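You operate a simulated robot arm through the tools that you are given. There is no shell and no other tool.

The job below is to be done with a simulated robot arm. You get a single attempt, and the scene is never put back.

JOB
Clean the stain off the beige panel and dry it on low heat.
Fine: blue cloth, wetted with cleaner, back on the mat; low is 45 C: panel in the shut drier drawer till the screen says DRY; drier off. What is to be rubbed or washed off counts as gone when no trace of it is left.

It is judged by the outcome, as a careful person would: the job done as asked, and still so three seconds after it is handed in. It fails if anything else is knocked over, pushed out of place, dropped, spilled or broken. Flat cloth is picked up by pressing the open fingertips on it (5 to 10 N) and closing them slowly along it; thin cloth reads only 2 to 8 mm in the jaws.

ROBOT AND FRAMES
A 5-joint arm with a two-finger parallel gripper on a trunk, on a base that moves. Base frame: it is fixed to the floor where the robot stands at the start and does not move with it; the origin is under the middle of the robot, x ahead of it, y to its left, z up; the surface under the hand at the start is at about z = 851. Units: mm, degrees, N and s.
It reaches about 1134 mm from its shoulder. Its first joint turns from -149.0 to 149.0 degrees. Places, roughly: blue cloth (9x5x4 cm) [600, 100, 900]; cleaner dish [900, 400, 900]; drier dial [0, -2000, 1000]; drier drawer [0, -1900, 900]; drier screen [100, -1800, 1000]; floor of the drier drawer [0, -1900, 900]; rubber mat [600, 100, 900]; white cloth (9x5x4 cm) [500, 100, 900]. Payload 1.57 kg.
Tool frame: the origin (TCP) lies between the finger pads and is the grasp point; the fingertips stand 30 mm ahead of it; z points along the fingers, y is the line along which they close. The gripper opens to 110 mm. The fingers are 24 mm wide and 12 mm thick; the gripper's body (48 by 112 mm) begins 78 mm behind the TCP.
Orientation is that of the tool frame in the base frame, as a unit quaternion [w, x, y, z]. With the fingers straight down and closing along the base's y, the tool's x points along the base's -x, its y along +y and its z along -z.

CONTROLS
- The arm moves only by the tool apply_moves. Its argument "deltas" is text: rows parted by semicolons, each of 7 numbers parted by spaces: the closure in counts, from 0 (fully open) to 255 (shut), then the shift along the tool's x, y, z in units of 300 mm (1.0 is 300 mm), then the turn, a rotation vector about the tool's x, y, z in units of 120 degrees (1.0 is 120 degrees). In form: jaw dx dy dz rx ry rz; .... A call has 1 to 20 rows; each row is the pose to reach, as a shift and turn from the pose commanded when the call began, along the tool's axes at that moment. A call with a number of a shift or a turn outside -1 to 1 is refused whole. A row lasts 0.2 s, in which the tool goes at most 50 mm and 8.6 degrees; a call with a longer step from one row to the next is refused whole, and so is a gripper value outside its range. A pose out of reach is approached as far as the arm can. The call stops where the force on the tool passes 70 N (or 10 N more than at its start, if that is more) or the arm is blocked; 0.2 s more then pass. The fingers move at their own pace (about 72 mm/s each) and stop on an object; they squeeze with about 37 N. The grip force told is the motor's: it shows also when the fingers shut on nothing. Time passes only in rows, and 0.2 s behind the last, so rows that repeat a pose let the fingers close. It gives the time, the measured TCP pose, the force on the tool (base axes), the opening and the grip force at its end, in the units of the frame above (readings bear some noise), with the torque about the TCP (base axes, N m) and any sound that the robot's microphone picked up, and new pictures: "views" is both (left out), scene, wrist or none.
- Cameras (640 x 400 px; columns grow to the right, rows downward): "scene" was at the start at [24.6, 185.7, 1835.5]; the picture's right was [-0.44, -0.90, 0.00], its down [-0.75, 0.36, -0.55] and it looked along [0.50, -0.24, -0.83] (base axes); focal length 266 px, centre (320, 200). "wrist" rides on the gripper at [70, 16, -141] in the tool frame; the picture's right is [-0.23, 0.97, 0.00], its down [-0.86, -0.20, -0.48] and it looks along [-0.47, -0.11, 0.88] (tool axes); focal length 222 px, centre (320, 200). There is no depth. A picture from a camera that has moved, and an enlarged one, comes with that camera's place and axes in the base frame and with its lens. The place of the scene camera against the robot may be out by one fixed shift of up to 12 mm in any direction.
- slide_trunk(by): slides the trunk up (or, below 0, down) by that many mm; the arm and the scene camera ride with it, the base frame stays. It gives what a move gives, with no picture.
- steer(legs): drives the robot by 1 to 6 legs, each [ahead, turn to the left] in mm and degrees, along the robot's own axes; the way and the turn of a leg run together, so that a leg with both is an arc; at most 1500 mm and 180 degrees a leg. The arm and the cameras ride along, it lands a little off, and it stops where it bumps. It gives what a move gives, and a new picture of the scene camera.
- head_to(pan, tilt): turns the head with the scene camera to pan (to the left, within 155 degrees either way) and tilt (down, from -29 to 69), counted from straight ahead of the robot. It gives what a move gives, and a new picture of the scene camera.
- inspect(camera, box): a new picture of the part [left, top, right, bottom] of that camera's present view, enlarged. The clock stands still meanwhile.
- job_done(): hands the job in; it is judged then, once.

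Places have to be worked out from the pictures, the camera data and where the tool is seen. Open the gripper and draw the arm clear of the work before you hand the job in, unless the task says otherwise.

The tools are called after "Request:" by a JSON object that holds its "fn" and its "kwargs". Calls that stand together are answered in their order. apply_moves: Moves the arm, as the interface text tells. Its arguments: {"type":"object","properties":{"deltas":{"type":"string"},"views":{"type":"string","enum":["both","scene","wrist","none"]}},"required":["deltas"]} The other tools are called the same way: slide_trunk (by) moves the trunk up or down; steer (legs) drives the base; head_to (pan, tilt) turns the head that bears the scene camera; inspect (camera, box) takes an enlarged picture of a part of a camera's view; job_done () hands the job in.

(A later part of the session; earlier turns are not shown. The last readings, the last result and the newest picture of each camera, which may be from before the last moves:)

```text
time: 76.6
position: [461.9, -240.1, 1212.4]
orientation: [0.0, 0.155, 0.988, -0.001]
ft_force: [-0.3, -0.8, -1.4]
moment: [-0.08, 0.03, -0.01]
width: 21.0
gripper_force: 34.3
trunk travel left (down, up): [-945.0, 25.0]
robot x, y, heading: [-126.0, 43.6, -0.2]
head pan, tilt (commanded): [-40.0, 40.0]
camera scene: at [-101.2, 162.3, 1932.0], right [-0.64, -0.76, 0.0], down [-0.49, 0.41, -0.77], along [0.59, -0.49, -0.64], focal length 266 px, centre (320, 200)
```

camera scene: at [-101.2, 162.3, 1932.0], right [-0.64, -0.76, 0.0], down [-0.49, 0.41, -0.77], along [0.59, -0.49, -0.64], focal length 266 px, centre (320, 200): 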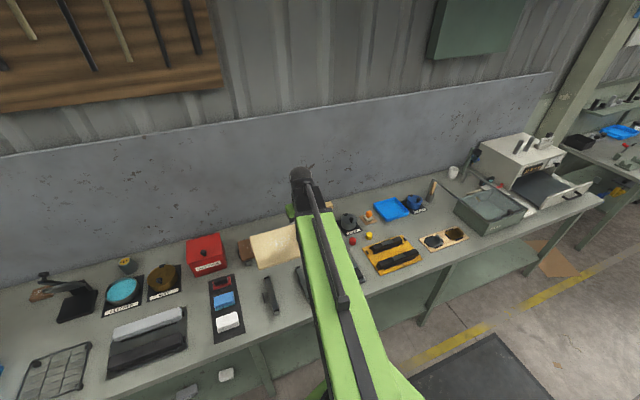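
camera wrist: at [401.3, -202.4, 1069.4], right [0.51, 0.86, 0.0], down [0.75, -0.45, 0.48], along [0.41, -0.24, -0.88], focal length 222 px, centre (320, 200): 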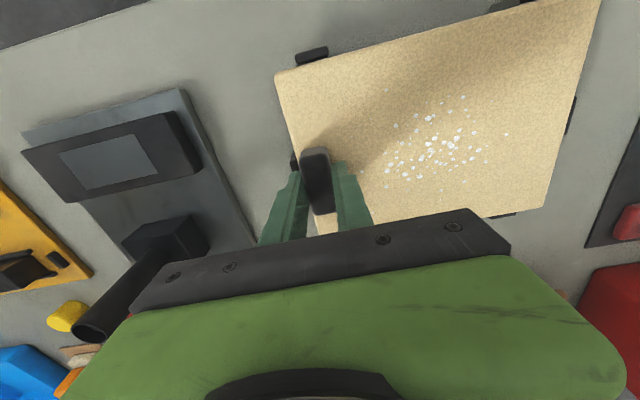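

The panel is well clear. I turn the base to the right by 107.8° to face along the bench.

Request:
{"fn": "steer", "kwargs": {"legs": [[0, -107.8]]}}

```text
time: 81.5
position: [-575.7, -423.7, 1214.2]
orientation: [0.001, 0.891, 0.453, 0.0]
ft_force: [-0.6, 0.5, -0.8]
moment: [0.02, 0.06, 0.01]
width: 21.1
gripper_force: 34.3
trunk travel left (down, up): [-945.0, 25.0]
robot x, y, heading: [-172.3, 54.3, -107.9]
head pan, tilt (commanded): [-40.0, 40.0]
camera scene: at [-64.5, 11.0, 1932.0], right [-0.53, 0.85, 0.0], down [0.54, 0.34, -0.77], along [-0.65, -0.41, -0.64], focal length 266 px, centre (320, 200)
```

scene: 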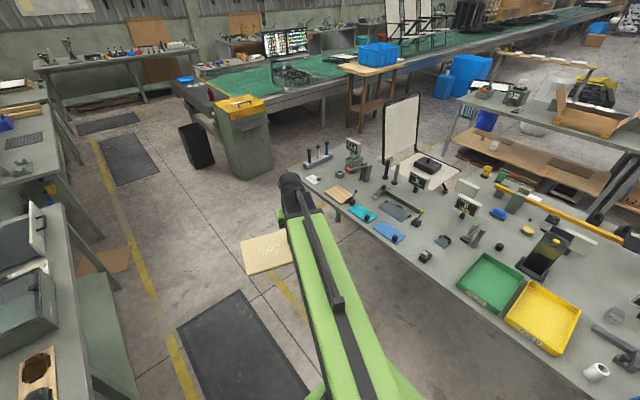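

Facing along the bench now, with the panel carried clear between the benches. I drive ahead 1000 mm and check.

Request:
{"fn": "steer", "kwargs": {"legs": [[1000, 0]]}}

```text
time: 86.8
position: [-879.7, -1392.3, 1212.5]
orientation: [-0.001, 0.89, 0.457, 0.0]
ft_force: [0.7, 0.4, -2.0]
moment: [0.04, 0.08, -0.01]
width: 21.2
gripper_force: 34.0
trunk travel left (down, up): [-945.0, 25.0]
robot x, y, heading: [-479.3, -907.7, -107.6]
head pan, tilt (commanded): [-40.0, 40.0]
camera scene: at [-372.1, -956.1, 1932.0], right [-0.54, 0.84, 0.0], down [0.54, 0.35, -0.77], along [-0.65, -0.41, -0.64], focal length 266 px, centre (320, 200)
```

scene: 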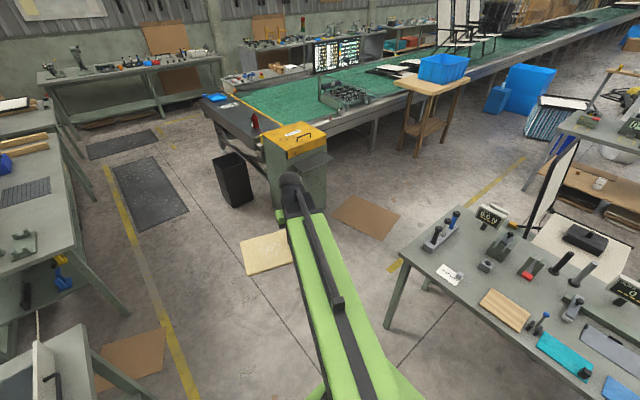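

All clear; I drive on another 715 mm.

Request:
{"fn": "steer", "kwargs": {"legs": [[715, 0]]}}

```text
time: 90.7
position: [-1096.4, -2070.8, 1213.0]
orientation: [0.001, 0.891, 0.455, 0.001]
ft_force: [0.8, -0.7, -1.2]
moment: [0.05, 0.07, 0.0]
width: 21.0
gripper_force: 34.4
trunk travel left (down, up): [-945.0, 25.0]
robot x, y, heading: [-692.2, -1590.6, -107.5]
head pan, tilt (commanded): [-40.0, 40.0]
camera scene: at [-586.7, -1638.1, 1932.0], right [-0.54, 0.84, 0.0], down [0.54, 0.34, -0.77], along [-0.65, -0.41, -0.64], focal length 266 px, centre (320, 200)
```

scene: 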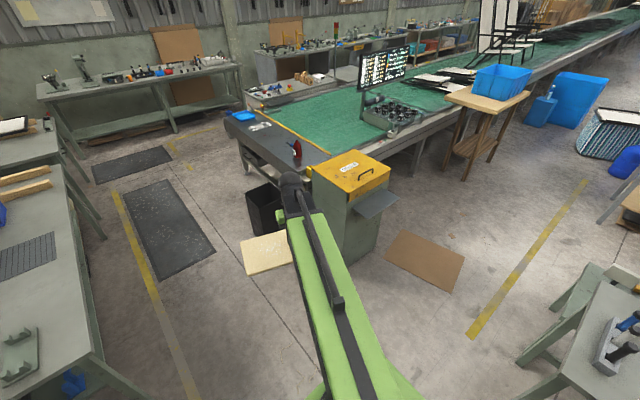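

I look left at the drier from here before turning.

Request:
{"fn": "head_to", "kwargs": {"pan": 85, "tilt": 45}}

Request:
{"fn": "inspect", "kwargs": {"camera": "scene", "box": [220, 130, 460, 280]}}

```text
time: 92.7
position: [-1096.9, -2072.8, 1212.8]
orientation: [0.0, 0.891, 0.455, 0.001]
ft_force: [0.0, 0.2, -1.0]
moment: [0.07, 0.09, 0.02]
width: 21.1
gripper_force: 33.9
trunk travel left (down, up): [-945.0, 25.0]
robot x, y, heading: [-695.2, -1586.4, -107.6]
head pan, tilt (commanded): [85.0, 45.0]
camera scene: at [-439.5, -1622.9, 1924.7], right [-0.39, -0.92, 0.0], down [-0.65, 0.27, -0.71], along [0.65, -0.27, -0.71], focal length 266 px, centre (320, 200)
```

scene: 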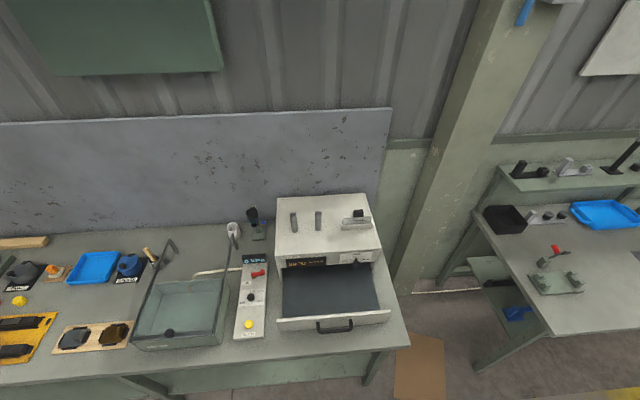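

```text
2.67 times, centred on (340, 205) of scene
camera zoom: at [-439.5, -1622.9, 1924.7], right [-0.39, -0.92, 0.0], down [-0.65, 0.27, -0.71], along [0.65, -0.27, -0.71], focal length 711 px, centre (267, 187)
```

zoom: 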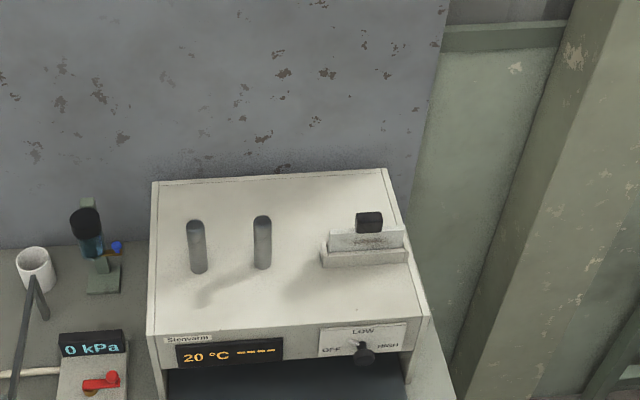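

I enlarge the drawer and the dial.

Request:
{"fn": "inspect", "kwargs": {"camera": "scene", "box": [260, 230, 420, 360]}}

Request:
{"fn": "inspect", "kwargs": {"camera": "scene", "box": [270, 240, 390, 290]}}

```text
3.08 times, centred on (340, 295) of scene
camera zoom: at [-439.5, -1622.9, 1924.7], right [-0.39, -0.92, 0.0], down [-0.65, 0.27, -0.71], along [0.65, -0.27, -0.71], focal length 820 px, centre (258, -92)
```

zoom: 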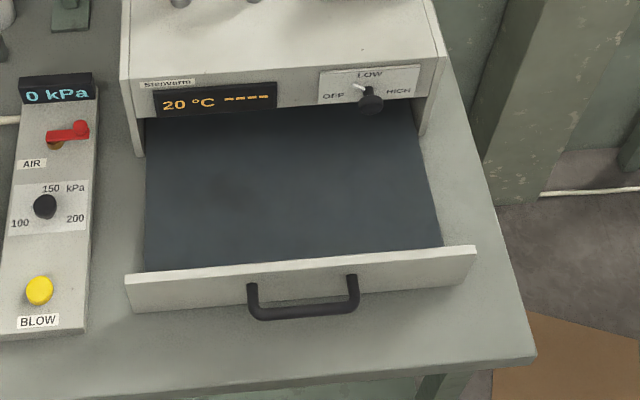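

```text
5.33 times, centred on (330, 265) of scene
camera zoom: at [-439.5, -1622.9, 1924.7], right [-0.39, -0.92, 0.0], down [-0.65, 0.27, -0.71], along [0.65, -0.27, -0.71], focal length 1422 px, centre (267, -147)
```

zoom: 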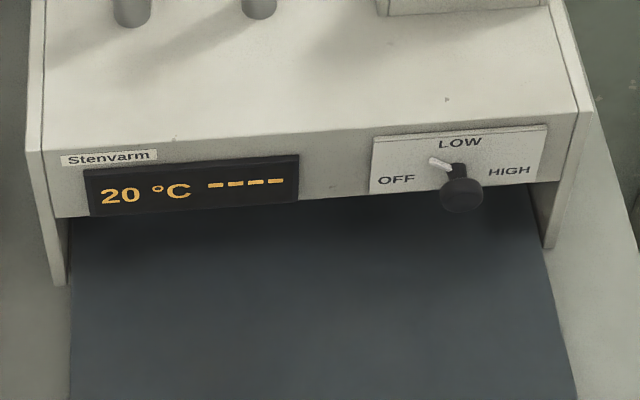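

The drawer front is at depth ≈461 (bench frame), the fascia at ≈670, and the exposed floor is about 380 × 195 mm – enough for the 210 × 158 panel. I turn the base back left to face the bench.

Request:
{"fn": "steer", "kwargs": {"legs": [[0, 107.5]]}}

```text
time: 97.6
position: [-104.7, -1826.6, 1212.6]
orientation: [-0.001, 0.162, 0.987, -0.001]
ft_force: [-0.2, 0.3, -0.5]
moment: [-0.17, 0.05, -0.03]
width: 21.4
gripper_force: 34.5
trunk travel left (down, up): [-945.0, 25.0]
robot x, y, heading: [-685.8, -1536.5, 0.0]
head pan, tilt (commanded): [85.0, 45.0]
camera scene: at [-722.6, -1280.3, 1924.2], right [1.0, -0.09, 0.0], down [-0.06, -0.71, -0.71], along [0.06, 0.7, -0.71], focal length 266 px, centre (320, 200)
```

scene: 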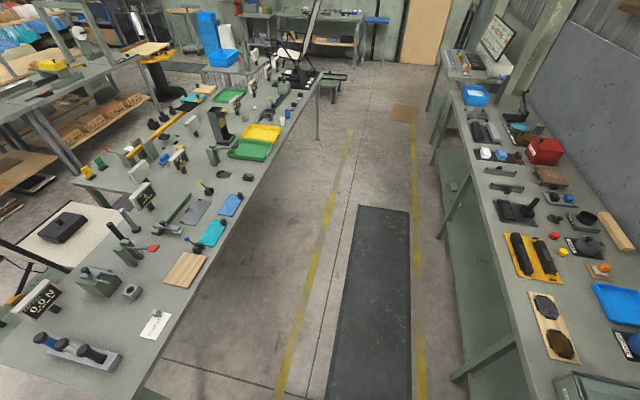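

I look at the drier from the new stance.

Request:
{"fn": "head_to", "kwargs": {"pan": -15, "tilt": 50}}

Request:
{"fn": "inspect", "kwargs": {"camera": "wrist", "box": [0, 0, 640, 400]}}

```text
time: 99.4
position: [-106.8, -1828.5, 1211.9]
orientation: [-0.001, 0.162, 0.987, 0.002]
ft_force: [0.3, -0.5, -0.8]
moment: [-0.09, 0.06, 0.01]
width: 21.2
gripper_force: 34.6
trunk travel left (down, up): [-945.0, 25.0]
robot x, y, heading: [-689.9, -1545.0, -0.3]
head pan, tilt (commanded): [-15.0, 50.0]
camera scene: at [-657.1, -1385.3, 1917.8], right [-0.26, -0.97, 0.0], down [-0.74, 0.2, -0.64], along [0.62, -0.17, -0.77], focal length 266 px, centre (320, 200)
```

scene: 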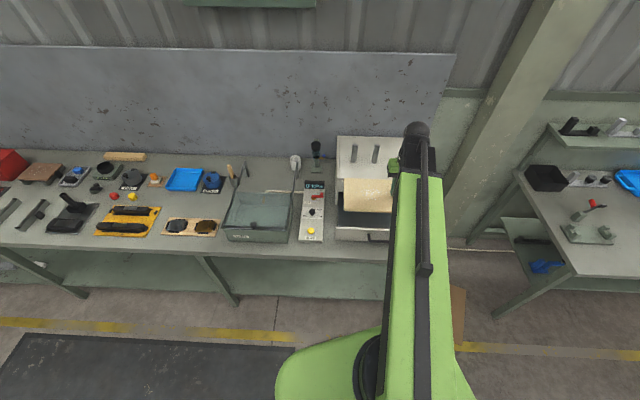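

```text
1.00 times, centred on (320, 200) of wrist (not enlarged: the box is as wide or as high as the picture)
camera zoom: at [-167.0, -1790.8, 1354.4], right [0.53, 0.85, 0.0], down [0.75, -0.46, 0.48], along [0.41, -0.25, -0.88], focal length 222 px, centre (320, 200)
```

zoom: 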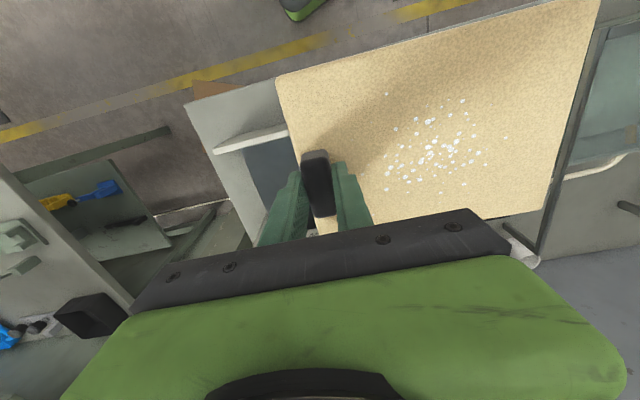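

I enlarge the visible right part of the drawer in the wrist view.

Request:
{"fn": "inspect", "kwargs": {"camera": "wrist", "box": [160, 60, 320, 240]}}

Request:
{"fn": "inspect", "kwargs": {"camera": "scene", "box": [320, 120, 440, 260]}}

```text
2.22 times, centred on (240, 150) of wrist
camera zoom: at [-167.0, -1790.8, 1354.4], right [0.53, 0.85, 0.0], down [0.75, -0.46, 0.48], along [0.41, -0.25, -0.88], focal length 494 px, centre (498, 311)
```

zoom: 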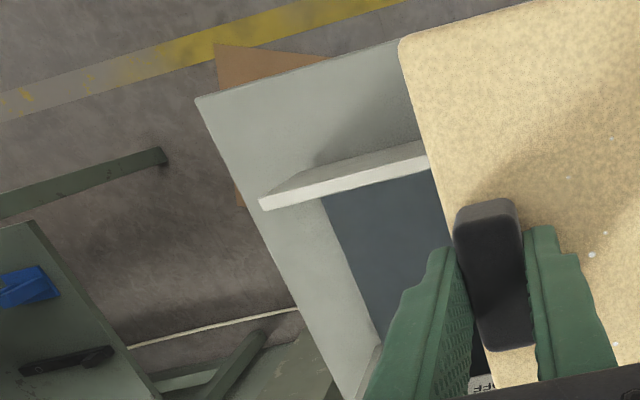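

```text
2.86 times, centred on (380, 190) of scene
camera zoom: at [-657.1, -1385.3, 1917.8], right [-0.26, -0.97, 0.0], down [-0.74, 0.2, -0.64], along [0.62, -0.17, -0.77], focal length 762 px, centre (149, 229)
```

zoom: 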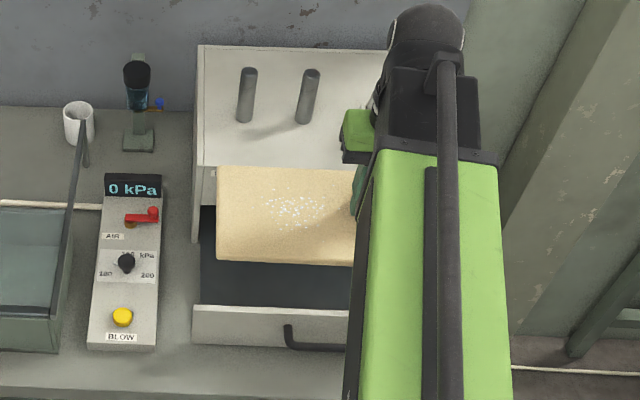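

Plate inner edge is at depth ≈463, floor's right edge at ≈-1956 along the bench. I move the panel over the middle of the open drawer at this height, correcting the small yaw.

Request:
{"fn": "apply_moves", "kwargs": {"deltas": "255 -0.09 -0.065 0 0 0 -0.0017; 255 -0.18 -0.13 0 0 0 -0.0034; 255 -0.27 -0.196 0 0 0 -0.005; 255 -0.358 -0.261 0 0 0 -0.0067; 255 -0.358 -0.261 0 0 0 -0.0067", "views": "both"}}

Request:
{"fn": "inspect", "kwargs": {"camera": "scene", "box": [320, 120, 440, 260]}}

```text
time: 100.6
position: [-29.0, -1937.7, 1213.2]
orientation: [0.0, 0.154, 0.988, 0.0]
ft_force: [0.0, 0.6, -2.7]
moment: [-0.13, 0.08, 0.02]
width: 21.0
gripper_force: 35.0
trunk travel left (down, up): [-945.0, 25.0]
robot x, y, heading: [-692.7, -1537.3, -0.0]
head pan, tilt (commanded): [-15.0, 50.0]
camera scene: at [-657.4, -1384.9, 1917.8], right [-0.26, -0.97, 0.0], down [-0.74, 0.2, -0.64], along [0.62, -0.17, -0.77], focal length 266 px, centre (320, 200)
camera wrist: at [-90.9, -1900.3, 1354.5], right [0.51, 0.86, 0.0], down [0.75, -0.45, 0.48], along [0.41, -0.25, -0.88], focal length 222 px, centre (320, 200)
```

scene: 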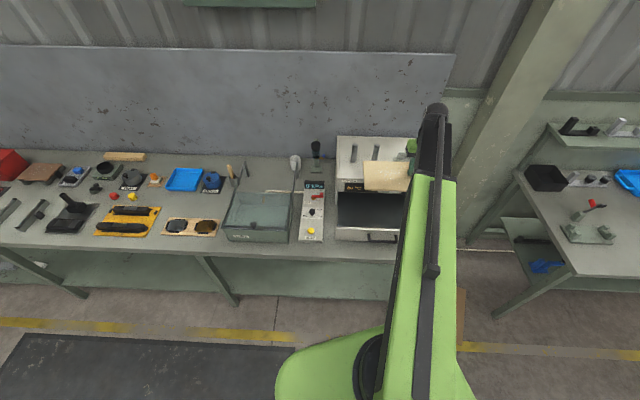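
wrist: 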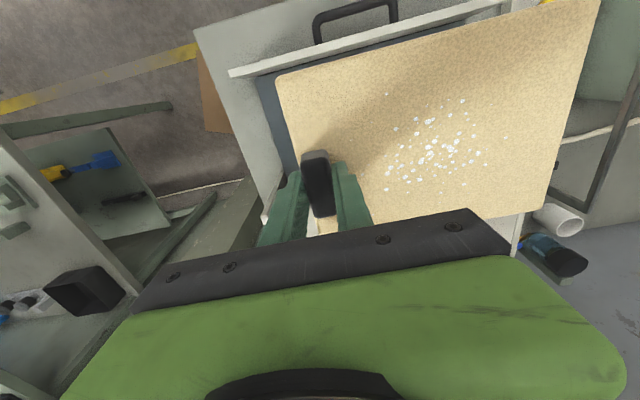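

```text
2.86 times, centred on (380, 190) of scene
camera zoom: at [-657.4, -1384.9, 1917.8], right [-0.26, -0.97, 0.0], down [-0.74, 0.2, -0.64], along [0.62, -0.17, -0.77], focal length 762 px, centre (149, 229)
```

zoom: 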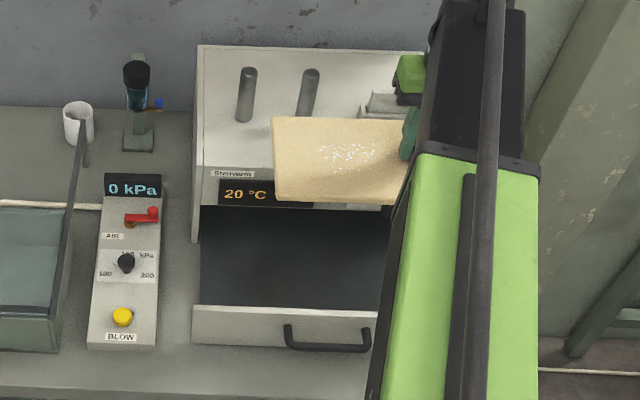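

The panel is above the open drawer. I lower 195 mm, to just above the drawer front's top, and check the clearances.

Request:
{"fn": "slide_trunk", "kwargs": {"by": -195}}

Request:
{"fn": "inspect", "kwargs": {"camera": "wrist", "box": [0, 0, 640, 400]}}

Request:
{"fn": "inspect", "kwargs": {"camera": "scene", "box": [300, 100, 460, 260]}}

```text
time: 102.7
position: [-29.5, -1936.5, 1017.8]
orientation: [0.0, 0.155, 0.988, 0.0]
ft_force: [3.6, 20.5, -0.6]
moment: [0.34, -0.1, 1.42]
width: 23.0
gripper_force: 35.4
trunk travel left (down, up): [-750.0, 220.0]
robot x, y, heading: [-690.6, -1540.1, -0.0]
head pan, tilt (commanded): [-15.0, 50.0]
```

```text
1.00 times, centred on (320, 200) of wrist (not enlarged: the box is as wide or as high as the picture)
camera zoom: at [-90.2, -1898.1, 1159.6], right [0.51, 0.86, 0.0], down [0.75, -0.45, 0.48], along [0.41, -0.25, -0.88], focal length 222 px, centre (320, 200)
```

zoom: 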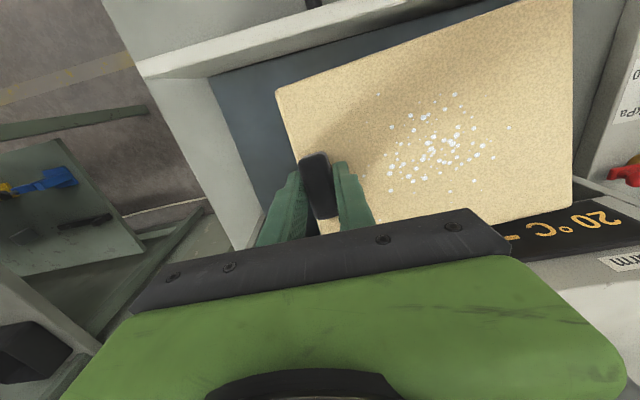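

```text
2.50 times, centred on (380, 180) of scene
camera zoom: at [-656.4, -1382.5, 1722.3], right [-0.26, -0.97, 0.0], down [-0.74, 0.2, -0.64], along [0.62, -0.17, -0.77], focal length 666 px, centre (170, 250)
```

zoom: 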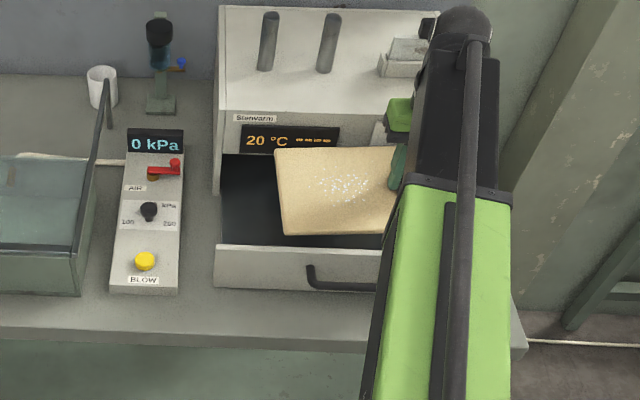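

There is a sideways contact: the panel's far right corner seems to meet the dial's knob. I raise it back 60 mm and inspect the dial and the panel's seat in the jaws.

Request:
{"fn": "slide_trunk", "kwargs": {"by": 60}}

Request:
{"fn": "inspect", "kwargs": {"camera": "wrist", "box": [0, 0, 640, 400]}}

Request:
{"fn": "inspect", "kwargs": {"camera": "scene", "box": [350, 120, 430, 200]}}

```text
time: 103.7
position: [-29.0, -1938.3, 1076.9]
orientation: [-0.001, 0.155, 0.988, 0.0]
ft_force: [0.4, 0.0, -1.8]
moment: [-0.11, 0.04, 0.02]
width: 21.2
gripper_force: 34.1
trunk travel left (down, up): [-810.0, 160.0]
robot x, y, heading: [-690.7, -1536.7, -0.0]
head pan, tilt (commanded): [-15.0, 50.0]
```

```text
1.00 times, centred on (320, 200) of wrist (not enlarged: the box is as wide or as high as the picture)
camera zoom: at [-90.7, -1900.2, 1219.4], right [0.52, 0.86, 0.0], down [0.75, -0.45, 0.48], along [0.41, -0.25, -0.88], focal length 222 px, centre (320, 200)
```

zoom: 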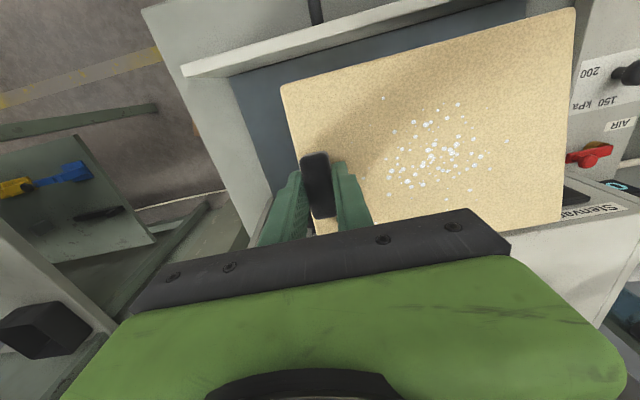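

```text
5.00 times, centred on (390, 160) of scene
camera zoom: at [-656.9, -1384.8, 1782.8], right [-0.26, -0.97, 0.0], down [-0.74, 0.2, -0.64], along [0.62, -0.17, -0.77], focal length 1333 px, centre (-30, 400)
```

zoom: 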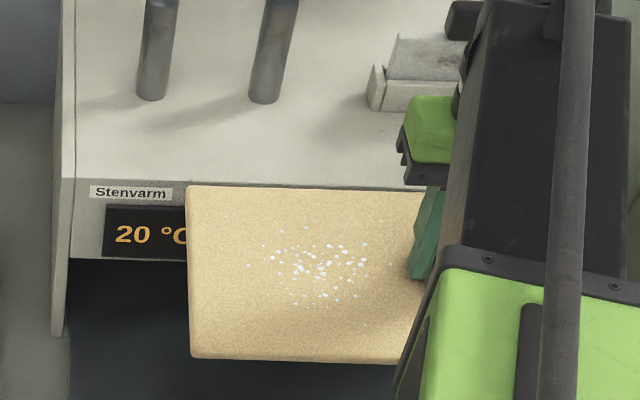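

The panel got pitched slightly about the jaw axis by touching the knob (knob is near e2≈-1877). I shift the panel 55 mm to the left so that it clears the knob, and look at the dial.

Request:
{"fn": "apply_moves", "kwargs": {"deltas": "255 0 0.06 0 0 0 0; 255 0 0.12 0 0 0 0; 255 0 0.183 0 0 0 0; 255 0 0.183 0 0 0 0", "views": "both"}}

Request:
{"fn": "inspect", "kwargs": {"camera": "wrist", "box": [120, 0, 640, 260]}}

Request:
{"fn": "inspect", "kwargs": {"camera": "scene", "box": [320, 110, 440, 260]}}

```text
time: 104.7
position: [-13.6, -1886.8, 1076.5]
orientation: [0.0, 0.156, 0.988, 0.002]
ft_force: [-0.4, 0.4, -1.5]
moment: [-0.09, 0.03, 0.03]
width: 21.1
gripper_force: 34.3
trunk travel left (down, up): [-810.0, 160.0]
robot x, y, heading: [-688.4, -1537.8, 0.0]
head pan, tilt (commanded): [-15.0, 50.0]
camera scene: at [-657.1, -1385.3, 1782.8], right [-0.26, -0.97, 0.0], down [-0.74, 0.2, -0.64], along [0.62, -0.17, -0.77], focal length 266 px, centre (320, 200)
camera wrist: at [-73.9, -1848.2, 1219.4], right [0.52, 0.86, 0.0], down [0.75, -0.45, 0.48], along [0.41, -0.25, -0.88], focal length 222 px, centre (320, 200)
```

scene: 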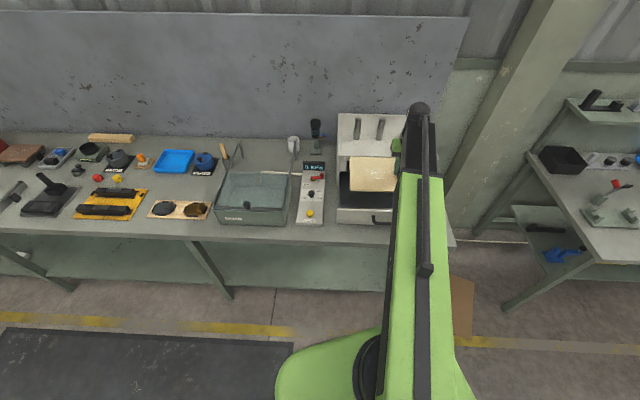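
wrist: 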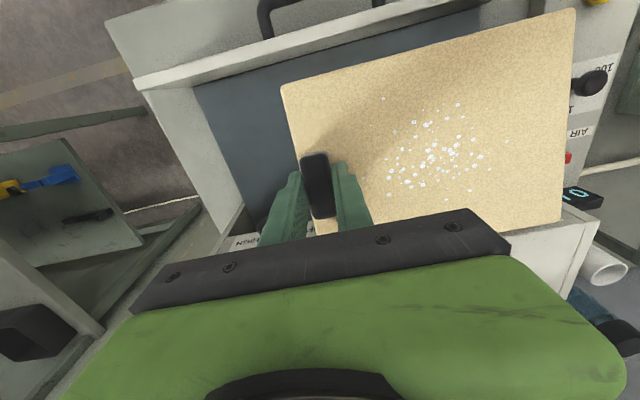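

```text
1.23 times, centred on (380, 130) of wrist
camera zoom: at [-73.9, -1848.2, 1219.4], right [0.52, 0.86, 0.0], down [0.75, -0.45, 0.48], along [0.41, -0.25, -0.88], focal length 273 px, centre (246, 286)
```

zoom: 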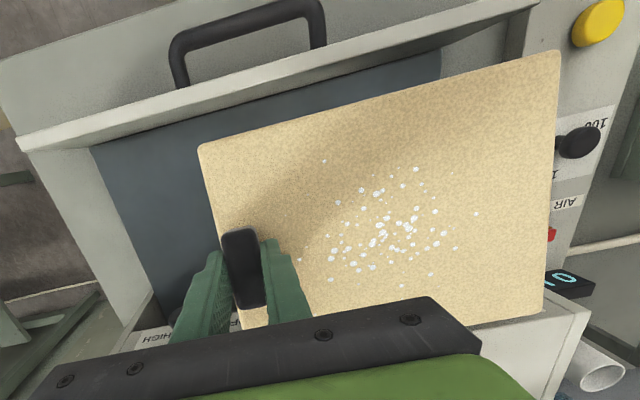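

```text
2.67 times, centred on (380, 185) of scene
camera zoom: at [-657.1, -1385.3, 1782.8], right [-0.26, -0.97, 0.0], down [-0.74, 0.2, -0.64], along [0.62, -0.17, -0.77], focal length 711 px, centre (160, 240)
```

zoom: 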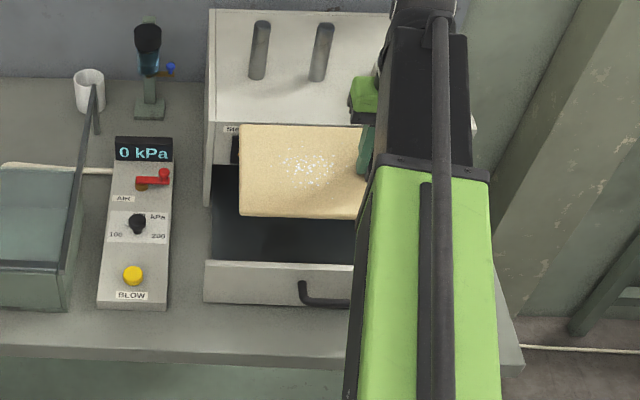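

The panel clears the knob now (its right edge at e2≈-1813). I lower in steps, watching the force.

Request:
{"fn": "slide_trunk", "kwargs": {"by": -60}}

Request:
{"fn": "slide_trunk", "kwargs": {"by": -40}}

Request:
{"fn": "inspect", "kwargs": {"camera": "wrist", "box": [0, 0, 640, 400]}}

Request:
{"fn": "inspect", "kwargs": {"camera": "scene", "box": [320, 110, 440, 260]}}

```text
time: 105.7
position: [-13.0, -1886.0, 1017.9]
orientation: [-0.001, 0.155, 0.988, 0.002]
ft_force: [0.5, -1.1, -0.3]
moment: [-0.12, 0.05, 0.03]
width: 21.6
gripper_force: 34.2
trunk travel left (down, up): [-750.0, 220.0]
robot x, y, heading: [-689.8, -1539.4, 0.0]
head pan, tilt (commanded): [-15.0, 50.0]
```

```text
time: 106.6
position: [-11.4, -1886.1, 976.9]
orientation: [-0.001, 0.155, 0.988, 0.0]
ft_force: [-0.4, -0.2, -0.9]
moment: [-0.1, 0.06, 0.02]
width: 21.5
gripper_force: 34.6
trunk travel left (down, up): [-710.0, 260.0]
robot x, y, heading: [-688.0, -1538.9, -0.1]
head pan, tilt (commanded): [-15.0, 50.0]
```

```text
1.00 times, centred on (320, 200) of wrist (not enlarged: the box is as wide or as high as the picture)
camera zoom: at [-73.9, -1848.3, 1119.4], right [0.52, 0.86, 0.0], down [0.75, -0.45, 0.48], along [0.41, -0.25, -0.88], focal length 222 px, centre (320, 200)
```

zoom: 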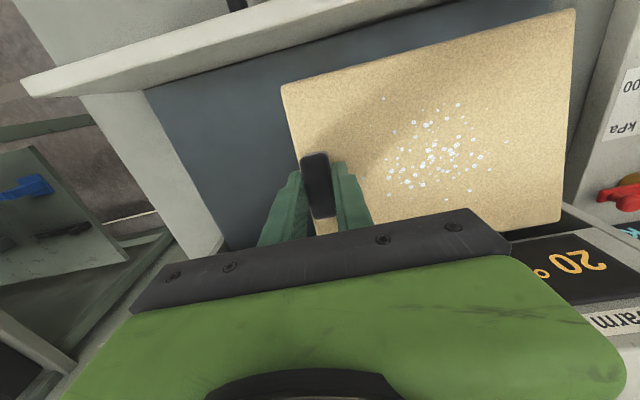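

```text
2.67 times, centred on (380, 185) of scene
camera zoom: at [-657.1, -1385.2, 1682.8], right [-0.26, -0.97, 0.0], down [-0.74, 0.2, -0.64], along [0.62, -0.17, -0.77], focal length 711 px, centre (160, 240)
```

zoom: 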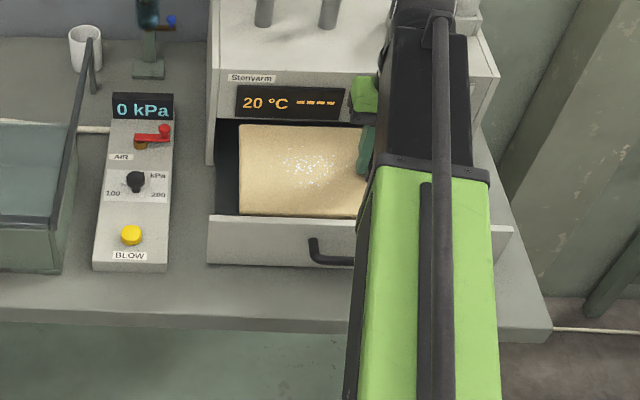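

Clear of plate and fascia so far. I continue down 20 mm, then in small steps.

Request:
{"fn": "slide_trunk", "kwargs": {"by": -20}}

Request:
{"fn": "slide_trunk", "kwargs": {"by": -8}}

Request:
{"fn": "slide_trunk", "kwargs": {"by": -6}}

```text
time: 107.2
position: [-13.8, -1887.1, 957.5]
orientation: [-0.001, 0.156, 0.988, 0.001]
ft_force: [-0.1, 0.8, -0.3]
moment: [-0.1, 0.02, 0.0]
width: 21.1
gripper_force: 33.7
trunk travel left (down, up): [-690.0, 280.0]
robot x, y, heading: [-690.4, -1538.4, -0.2]
head pan, tilt (commanded): [-15.0, 50.0]
```

```text
time: 107.8
position: [-12.4, -1886.3, 950.1]
orientation: [0.0, 0.155, 0.988, 0.001]
ft_force: [-0.1, -0.3, -1.5]
moment: [-0.1, 0.04, 0.03]
width: 21.1
gripper_force: 34.5
trunk travel left (down, up): [-682.0, 288.0]
robot x, y, heading: [-687.6, -1540.4, 0.2]
head pan, tilt (commanded): [-15.0, 50.0]
```

```text
time: 108.3
position: [-12.3, -1886.2, 942.0]
orientation: [-0.001, 0.155, 0.988, 0.001]
ft_force: [0.6, -0.1, -1.9]
moment: [-0.06, 0.04, 0.02]
width: 21.2
gripper_force: 34.4
trunk travel left (down, up): [-676.0, 294.0]
robot x, y, heading: [-689.8, -1536.8, -0.0]
head pan, tilt (commanded): [-15.0, 50.0]
```

No contact yet; continuing in small steps.

Request:
{"fn": "slide_trunk", "kwargs": {"by": -6}}

Request:
{"fn": "slide_trunk", "kwargs": {"by": -5}}

Request:
{"fn": "inspect", "kwargs": {"camera": "wrist", "box": [0, 0, 640, 400]}}

```text
time: 108.9
position: [-14.0, -1886.7, 936.9]
orientation: [-0.001, 0.156, 0.988, 0.001]
ft_force: [-0.1, 0.0, -1.6]
moment: [-0.08, 0.03, 0.03]
width: 21.2
gripper_force: 34.5
trunk travel left (down, up): [-670.0, 300.0]
robot x, y, heading: [-690.2, -1543.1, -0.0]
head pan, tilt (commanded): [-15.0, 50.0]
```

```text
time: 109.4
position: [-12.7, -1884.6, 932.2]
orientation: [0.0, 0.156, 0.988, 0.001]
ft_force: [0.2, 0.0, -1.1]
moment: [-0.09, 0.04, 0.02]
width: 20.9
gripper_force: 34.3
trunk travel left (down, up): [-665.0, 305.0]
robot x, y, heading: [-687.4, -1543.5, 0.0]
head pan, tilt (commanded): [-15.0, 50.0]
```

```text
1.00 times, centred on (320, 200) of wrist (not enlarged: the box is as wide or as high as the picture)
camera zoom: at [-73.8, -1848.1, 1074.4], right [0.51, 0.86, 0.0], down [0.75, -0.45, 0.48], along [0.41, -0.25, -0.88], focal length 222 px, centre (320, 200)
```

zoom: 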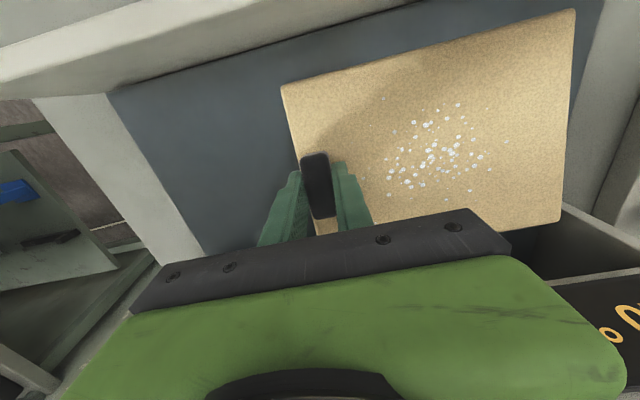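

Still free. I continue 4 mm at a time.

Request:
{"fn": "slide_trunk", "kwargs": {"by": -4}}

Request:
{"fn": "slide_trunk", "kwargs": {"by": -4}}

Request:
{"fn": "slide_trunk", "kwargs": {"by": -4}}

```text
time: 110.0
position: [-14.5, -1885.0, 929.5]
orientation: [-0.001, 0.155, 0.988, 0.0]
ft_force: [-1.1, 0.3, 15.6]
moment: [0.35, 1.22, 0.04]
width: 21.2
gripper_force: 34.0
trunk travel left (down, up): [-661.0, 309.0]
robot x, y, heading: [-689.2, -1541.4, -0.1]
head pan, tilt (commanded): [-15.0, 50.0]
```

```text
time: 110.5
position: [-12.3, -1886.3, 925.2]
orientation: [0.0, 0.155, 0.988, 0.0]
ft_force: [-0.1, -0.6, 9.2]
moment: [0.15, 0.83, 0.01]
width: 21.5
gripper_force: 34.6
trunk travel left (down, up): [-657.0, 313.0]
robot x, y, heading: [-692.4, -1537.7, 0.1]
head pan, tilt (commanded): [-15.0, 50.0]
```

```text
time: 111.0
position: [-13.9, -1885.3, 920.8]
orientation: [0.0, 0.155, 0.988, 0.001]
ft_force: [-0.8, -0.1, 8.7]
moment: [0.11, 0.76, 0.06]
width: 21.3
gripper_force: 34.3
trunk travel left (down, up): [-653.0, 317.0]
robot x, y, heading: [-690.0, -1539.6, 0.1]
head pan, tilt (commanded): [-15.0, 50.0]
```

The near edge touches and the panel is pivoting level in the jaws as I go down (about 9 N). I continue in 3 mm steps.

Request:
{"fn": "slide_trunk", "kwargs": {"by": -3}}

Request:
{"fn": "slide_trunk", "kwargs": {"by": -3}}

Request:
{"fn": "inspect", "kwargs": {"camera": "wrist", "box": [0, 0, 640, 400]}}

Request:
{"fn": "inspect", "kwargs": {"camera": "scene", "box": [320, 110, 440, 260]}}

```text
time: 111.5
position: [-13.2, -1886.3, 918.3]
orientation: [0.0, 0.155, 0.988, 0.001]
ft_force: [-0.2, -1.2, 10.1]
moment: [0.2, 0.91, 0.01]
width: 21.1
gripper_force: 34.6
trunk travel left (down, up): [-650.0, 320.0]
robot x, y, heading: [-690.6, -1540.0, -0.0]
head pan, tilt (commanded): [-15.0, 50.0]
```

```text
time: 112.1
position: [-13.1, -1885.4, 914.5]
orientation: [0.0, 0.156, 0.988, 0.0]
ft_force: [-0.6, -1.0, 10.0]
moment: [0.23, 0.9, 0.02]
width: 21.2
gripper_force: 35.2
trunk travel left (down, up): [-647.0, 323.0]
robot x, y, heading: [-688.9, -1541.8, -0.1]
head pan, tilt (commanded): [-15.0, 50.0]
```

```text
1.00 times, centred on (320, 200) of wrist (not enlarged: the box is as wide or as high as the picture)
camera zoom: at [-74.6, -1847.9, 1056.8], right [0.52, 0.86, 0.0], down [0.75, -0.45, 0.48], along [0.41, -0.25, -0.88], focal length 222 px, centre (320, 200)
```

zoom: 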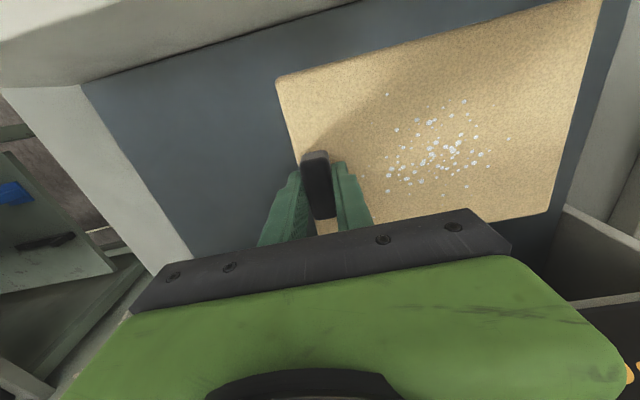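

```text
2.67 times, centred on (380, 185) of scene
camera zoom: at [-658.2, -1384.7, 1619.7], right [-0.26, -0.97, 0.0], down [-0.74, 0.2, -0.64], along [0.62, -0.17, -0.77], focal length 711 px, centre (160, 240)
```

zoom: 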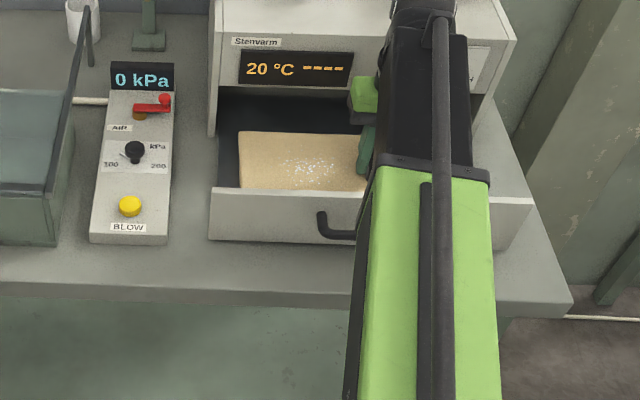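

The panel appears level again in the jaws. Two more mm to seat it.

Request:
{"fn": "slide_trunk", "kwargs": {"by": -2}}

Request:
{"fn": "slide_trunk", "kwargs": {"by": -1.5}}

```text
time: 112.6
position: [-13.6, -1885.9, 912.7]
orientation: [-0.001, 0.155, 0.988, 0.001]
ft_force: [0.1, -0.5, 12.0]
moment: [0.29, 0.92, 0.0]
width: 21.2
gripper_force: 34.9
trunk travel left (down, up): [-645.0, 325.0]
robot x, y, heading: [-692.4, -1537.5, -0.3]
head pan, tilt (commanded): [-15.0, 50.0]
```

```text
time: 113.1
position: [-14.3, -1886.3, 913.2]
orientation: [0.001, 0.156, 0.988, 0.0]
ft_force: [0.1, -0.8, 21.9]
moment: [0.06, 0.42, 0.0]
width: 21.2
gripper_force: 34.0
trunk travel left (down, up): [-644.0, 326.0]
robot x, y, heading: [-686.9, -1535.1, -0.1]
head pan, tilt (commanded): [-15.0, 50.0]
```

The panel is seated flat (force rose to 22 N, moment fell). I relieve 1 mm and open the jaws.

Request:
{"fn": "slide_trunk", "kwargs": {"by": 1}}

Request:
{"fn": "apply_moves", "kwargs": {"deltas": "190 0 0 0 0 0 0; 170 0 0 0 0 0 0; 150 0 0 0 0 0 0; 130 0 0 0 0 0 0; 130 0 0 0 0 0 0", "views": "wrist"}}

```text
time: 113.6
position: [-12.9, -1885.5, 912.2]
orientation: [0.0, 0.156, 0.988, 0.002]
ft_force: [0.0, 0.8, 8.0]
moment: [-0.11, -0.2, 0.0]
width: 21.2
gripper_force: 34.5
trunk travel left (down, up): [-645.0, 325.0]
robot x, y, heading: [-684.0, -1542.2, -0.1]
head pan, tilt (commanded): [-15.0, 50.0]
```

```text
time: 114.8
position: [-14.1, -1886.0, 912.5]
orientation: [0.0, 0.156, 0.988, 0.0]
ft_force: [-0.6, -1.4, 2.9]
moment: [-0.02, -0.05, -0.02]
width: 52.6
gripper_force: 0.1
trunk travel left (down, up): [-645.0, 325.0]
robot x, y, heading: [-686.2, -1536.7, -0.0]
head pan, tilt (commanded): [-15.0, 50.0]
camera wrist: at [-74.1, -1848.3, 1054.0], right [0.52, 0.86, 0.0], down [0.75, -0.45, 0.48], along [0.41, -0.25, -0.88], focal length 222 px, centre (320, 200)
```

wrist: 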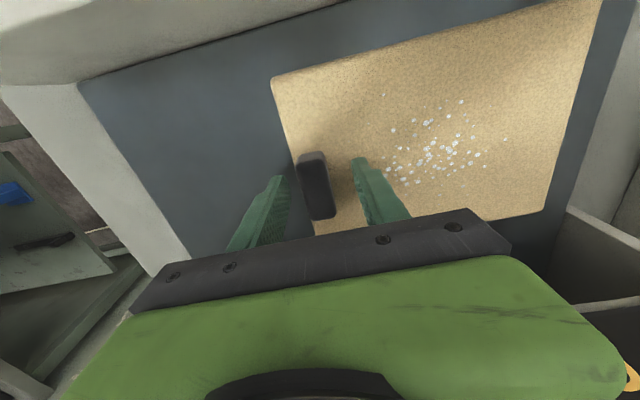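

Released; the panel stays flat in the drawer. I raise the hand straight up by 160 mm.

Request:
{"fn": "slide_trunk", "kwargs": {"by": 160}}

Request:
{"fn": "inspect", "kwargs": {"camera": "wrist", "box": [0, 0, 640, 400]}}

Request:
{"fn": "inspect", "kwargs": {"camera": "scene", "box": [320, 110, 440, 260]}}

```text
time: 116.6
position: [-12.6, -1885.6, 1071.3]
orientation: [-0.002, 0.155, 0.988, 0.001]
ft_force: [-0.4, 0.7, 0.4]
moment: [0.01, 0.0, -0.01]
width: 53.8
gripper_force: 0.1
trunk travel left (down, up): [-805.0, 165.0]
robot x, y, heading: [-686.7, -1537.9, -0.0]
head pan, tilt (commanded): [-15.0, 50.0]
```

```text
1.00 times, centred on (320, 200) of wrist (not enlarged: the box is as wide or as high as the picture)
camera zoom: at [-73.9, -1848.2, 1213.9], right [0.52, 0.86, 0.0], down [0.75, -0.45, 0.48], along [0.41, -0.25, -0.88], focal length 222 px, centre (320, 200)
```

zoom: 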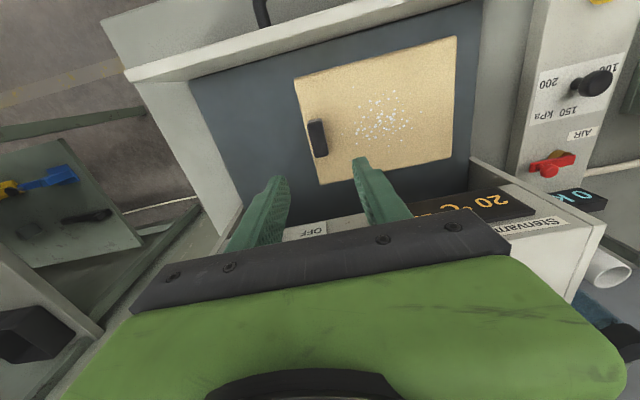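

```text
2.67 times, centred on (380, 185) of scene
camera zoom: at [-657.1, -1385.2, 1777.3], right [-0.26, -0.97, 0.0], down [-0.74, 0.2, -0.64], along [0.62, -0.17, -0.77], focal length 711 px, centre (160, 240)
```

zoom: 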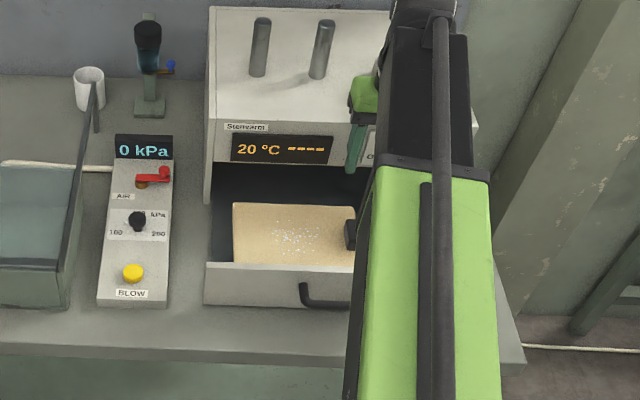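

The panel lies flat in the open drawer, and the screen still reads 20 °C with dashes. To get comfortable room for pushing the drawer shut I drive back 70 mm, then look at the drawer handle.

Request:
{"fn": "steer", "kwargs": {"legs": [[-70, 0]]}}

Request:
{"fn": "inspect", "kwargs": {"camera": "wrist", "box": [0, 0, 640, 400]}}

```text
time: 117.7
position: [-85.1, -1885.4, 1072.6]
orientation: [0.001, 0.155, 0.988, 0.001]
ft_force: [0.4, 0.3, 0.6]
moment: [0.0, -0.04, 0.0]
width: 54.0
gripper_force: 0.0
trunk travel left (down, up): [-805.0, 165.0]
robot x, y, heading: [-757.5, -1540.0, 0.0]
head pan, tilt (commanded): [-15.0, 50.0]
camera scene: at [-730.0, -1385.2, 1777.3], right [-0.26, -0.97, 0.0], down [-0.74, 0.2, -0.64], along [0.62, -0.17, -0.77], focal length 266 px, centre (320, 200)
```

scene: 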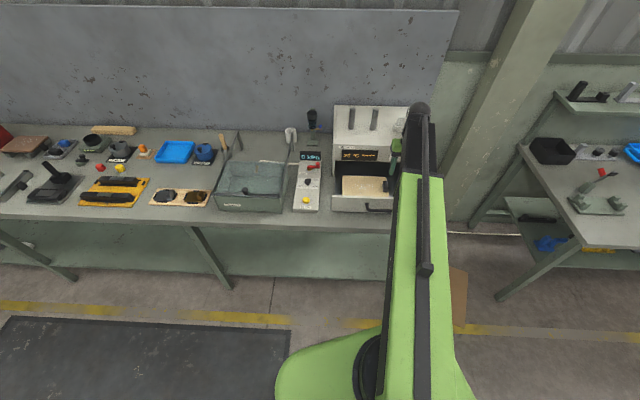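

```text
1.00 times, centred on (320, 200) of wrist (not enlarged: the box is as wide or as high as the picture)
camera zoom: at [-146.0, -1848.2, 1214.8], right [0.52, 0.86, 0.0], down [0.75, -0.45, 0.48], along [0.41, -0.25, -0.88], focal length 222 px, centre (320, 200)
```

zoom: 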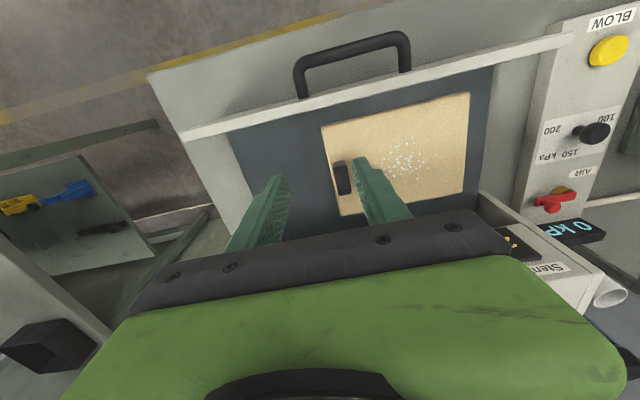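

The drawer handle is visible now; I enlarge it.

Request:
{"fn": "inspect", "kwargs": {"camera": "wrist", "box": [160, 0, 600, 240]}}

Request:
{"fn": "inspect", "kwargs": {"camera": "wrist", "box": [260, 0, 460, 140]}}

```text
1.45 times, centred on (380, 120) of wrist
camera zoom: at [-146.0, -1848.2, 1214.8], right [0.52, 0.86, 0.0], down [0.75, -0.45, 0.48], along [0.41, -0.25, -0.88], focal length 323 px, centre (233, 316)
```

zoom: 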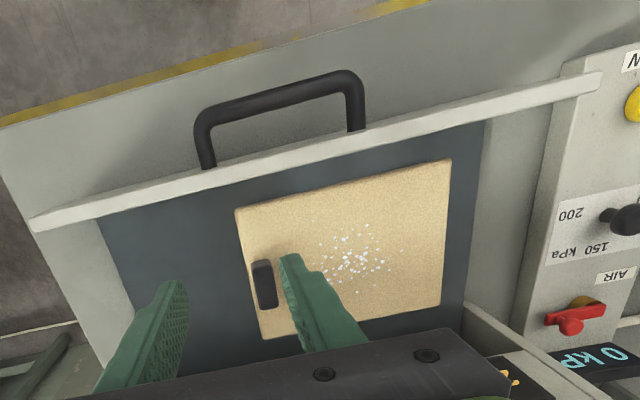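

```text
2.86 times, centred on (360, 70) of wrist
camera zoom: at [-146.0, -1848.2, 1214.8], right [0.52, 0.86, 0.0], down [0.75, -0.45, 0.48], along [0.41, -0.25, -0.88], focal length 635 px, centre (206, 571)
```

zoom: 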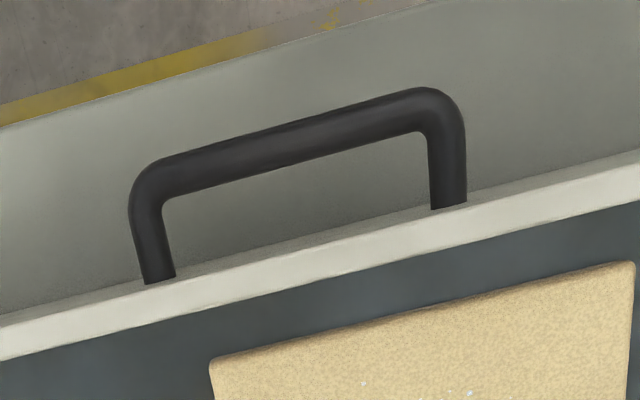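

Bar centre is near (-153,-1802), z≈909; the plate's top is at ≈948. I move with closed fingers to just outside the plate, above the bar.

Request:
{"fn": "apply_moves", "kwargs": {"deltas": "180 0.09 0.062 0 0 0 0; 255 0.18 0.125 0 0 0 0; 255 0.27 0.187 0 0 0 0; 255 0.27 0.187 0 0 0 0; 255 0.27 0.187 0 0 0 0", "views": "wrist"}}

Request:
{"fn": "slide_trunk", "kwargs": {"by": -90}}

Request:
{"fn": "inspect", "kwargs": {"camera": "wrist", "box": [0, 0, 640, 400]}}

Request:
{"fn": "inspect", "kwargs": {"camera": "scene", "box": [310, 110, 450, 260]}}

```text
time: 118.8
position: [-143.2, -1807.9, 1072.2]
orientation: [-0.001, 0.156, 0.988, 0.0]
ft_force: [0.3, 0.0, 0.4]
moment: [-0.02, 0.0, 0.05]
width: 0.0
gripper_force: 21.2
trunk travel left (down, up): [-805.0, 165.0]
robot x, y, heading: [-757.9, -1541.1, -0.1]
head pan, tilt (commanded): [-15.0, 50.0]
camera wrist: at [-203.8, -1770.1, 1214.0], right [0.52, 0.86, 0.0], down [0.75, -0.45, 0.48], along [0.41, -0.25, -0.88], focal length 222 px, centre (320, 200)
```

wrist: 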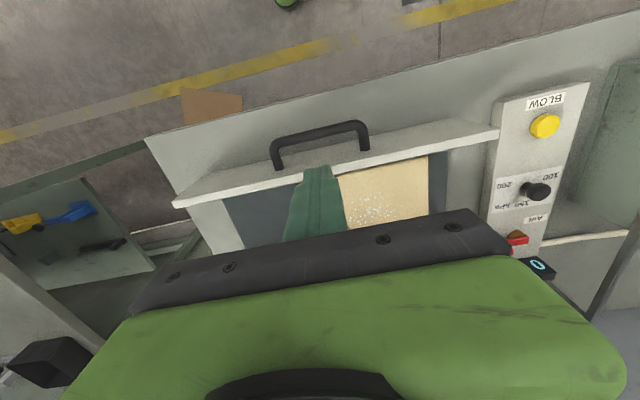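

```text
time: 120.1
position: [-141.9, -1808.2, 982.3]
orientation: [-0.002, 0.156, 0.988, 0.001]
ft_force: [0.2, 0.0, -0.3]
moment: [0.01, 0.01, 0.01]
width: 0.2
gripper_force: 21.0
trunk travel left (down, up): [-715.0, 255.0]
robot x, y, heading: [-757.5, -1541.7, -0.3]
head pan, tilt (commanded): [-15.0, 50.0]
```

```text
1.00 times, centred on (320, 200) of wrist (not enlarged: the box is as wide or as high as the picture)
camera zoom: at [-203.6, -1770.2, 1124.0], right [0.52, 0.86, 0.0], down [0.75, -0.45, 0.48], along [0.41, -0.25, -0.88], focal length 222 px, centre (320, 200)
```

zoom: 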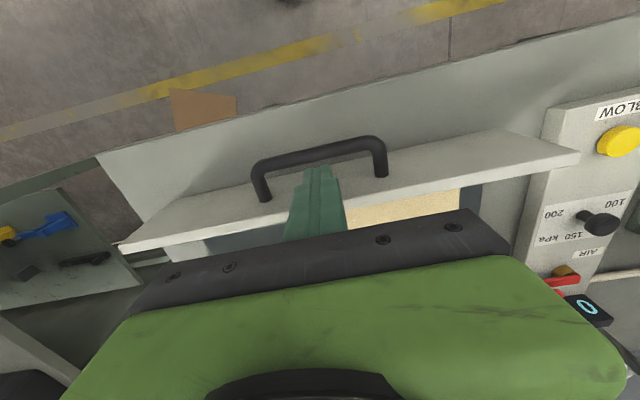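

```text
2.67 times, centred on (380, 185) of scene
camera zoom: at [-727.7, -1385.2, 1687.3], right [-0.26, -0.97, 0.0], down [-0.74, 0.2, -0.64], along [0.62, -0.17, -0.77], focal length 711 px, centre (160, 240)
```

zoom: 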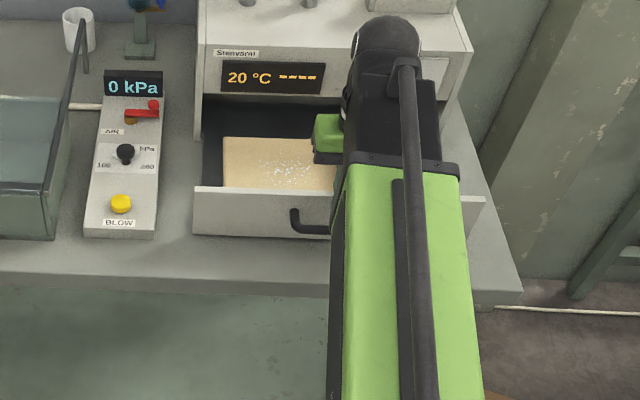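

The fingertips are just above the plate's top level, outside it. I lower 25 mm in two steps, watching for contact with the bar.

Request:
{"fn": "slide_trunk", "kwargs": {"by": -15}}

Request:
{"fn": "slide_trunk", "kwargs": {"by": -8}}

Request:
{"fn": "inspect", "kwargs": {"camera": "wrist", "box": [180, 80, 480, 260]}}

```text
time: 120.7
position: [-142.8, -1807.2, 967.3]
orientation: [-0.001, 0.156, 0.988, 0.0]
ft_force: [-0.2, 1.2, 0.3]
moment: [0.01, 0.01, 0.01]
width: 0.0
gripper_force: 21.1
trunk travel left (down, up): [-700.0, 270.0]
robot x, y, heading: [-759.7, -1538.9, -0.2]
head pan, tilt (commanded): [-15.0, 50.0]
```

```text
time: 121.3
position: [-141.9, -1809.0, 958.1]
orientation: [-0.001, 0.155, 0.988, 0.001]
ft_force: [0.5, 0.1, 0.3]
moment: [0.01, 0.01, 0.0]
width: 0.1
gripper_force: 21.5
trunk travel left (down, up): [-692.0, 278.0]
robot x, y, heading: [-762.6, -1536.0, -0.1]
head pan, tilt (commanded): [-15.0, 50.0]
```

```text
2.13 times, centred on (330, 170) of wrist
camera zoom: at [-203.6, -1770.2, 1100.9], right [0.52, 0.86, 0.0], down [0.75, -0.45, 0.48], along [0.41, -0.25, -0.88], focal length 474 px, centre (299, 264)
```

zoom: 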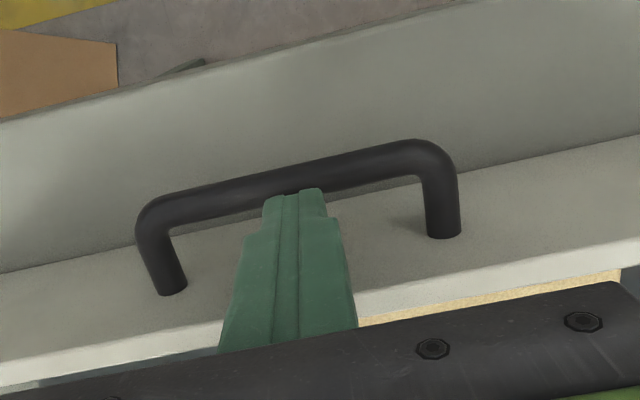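

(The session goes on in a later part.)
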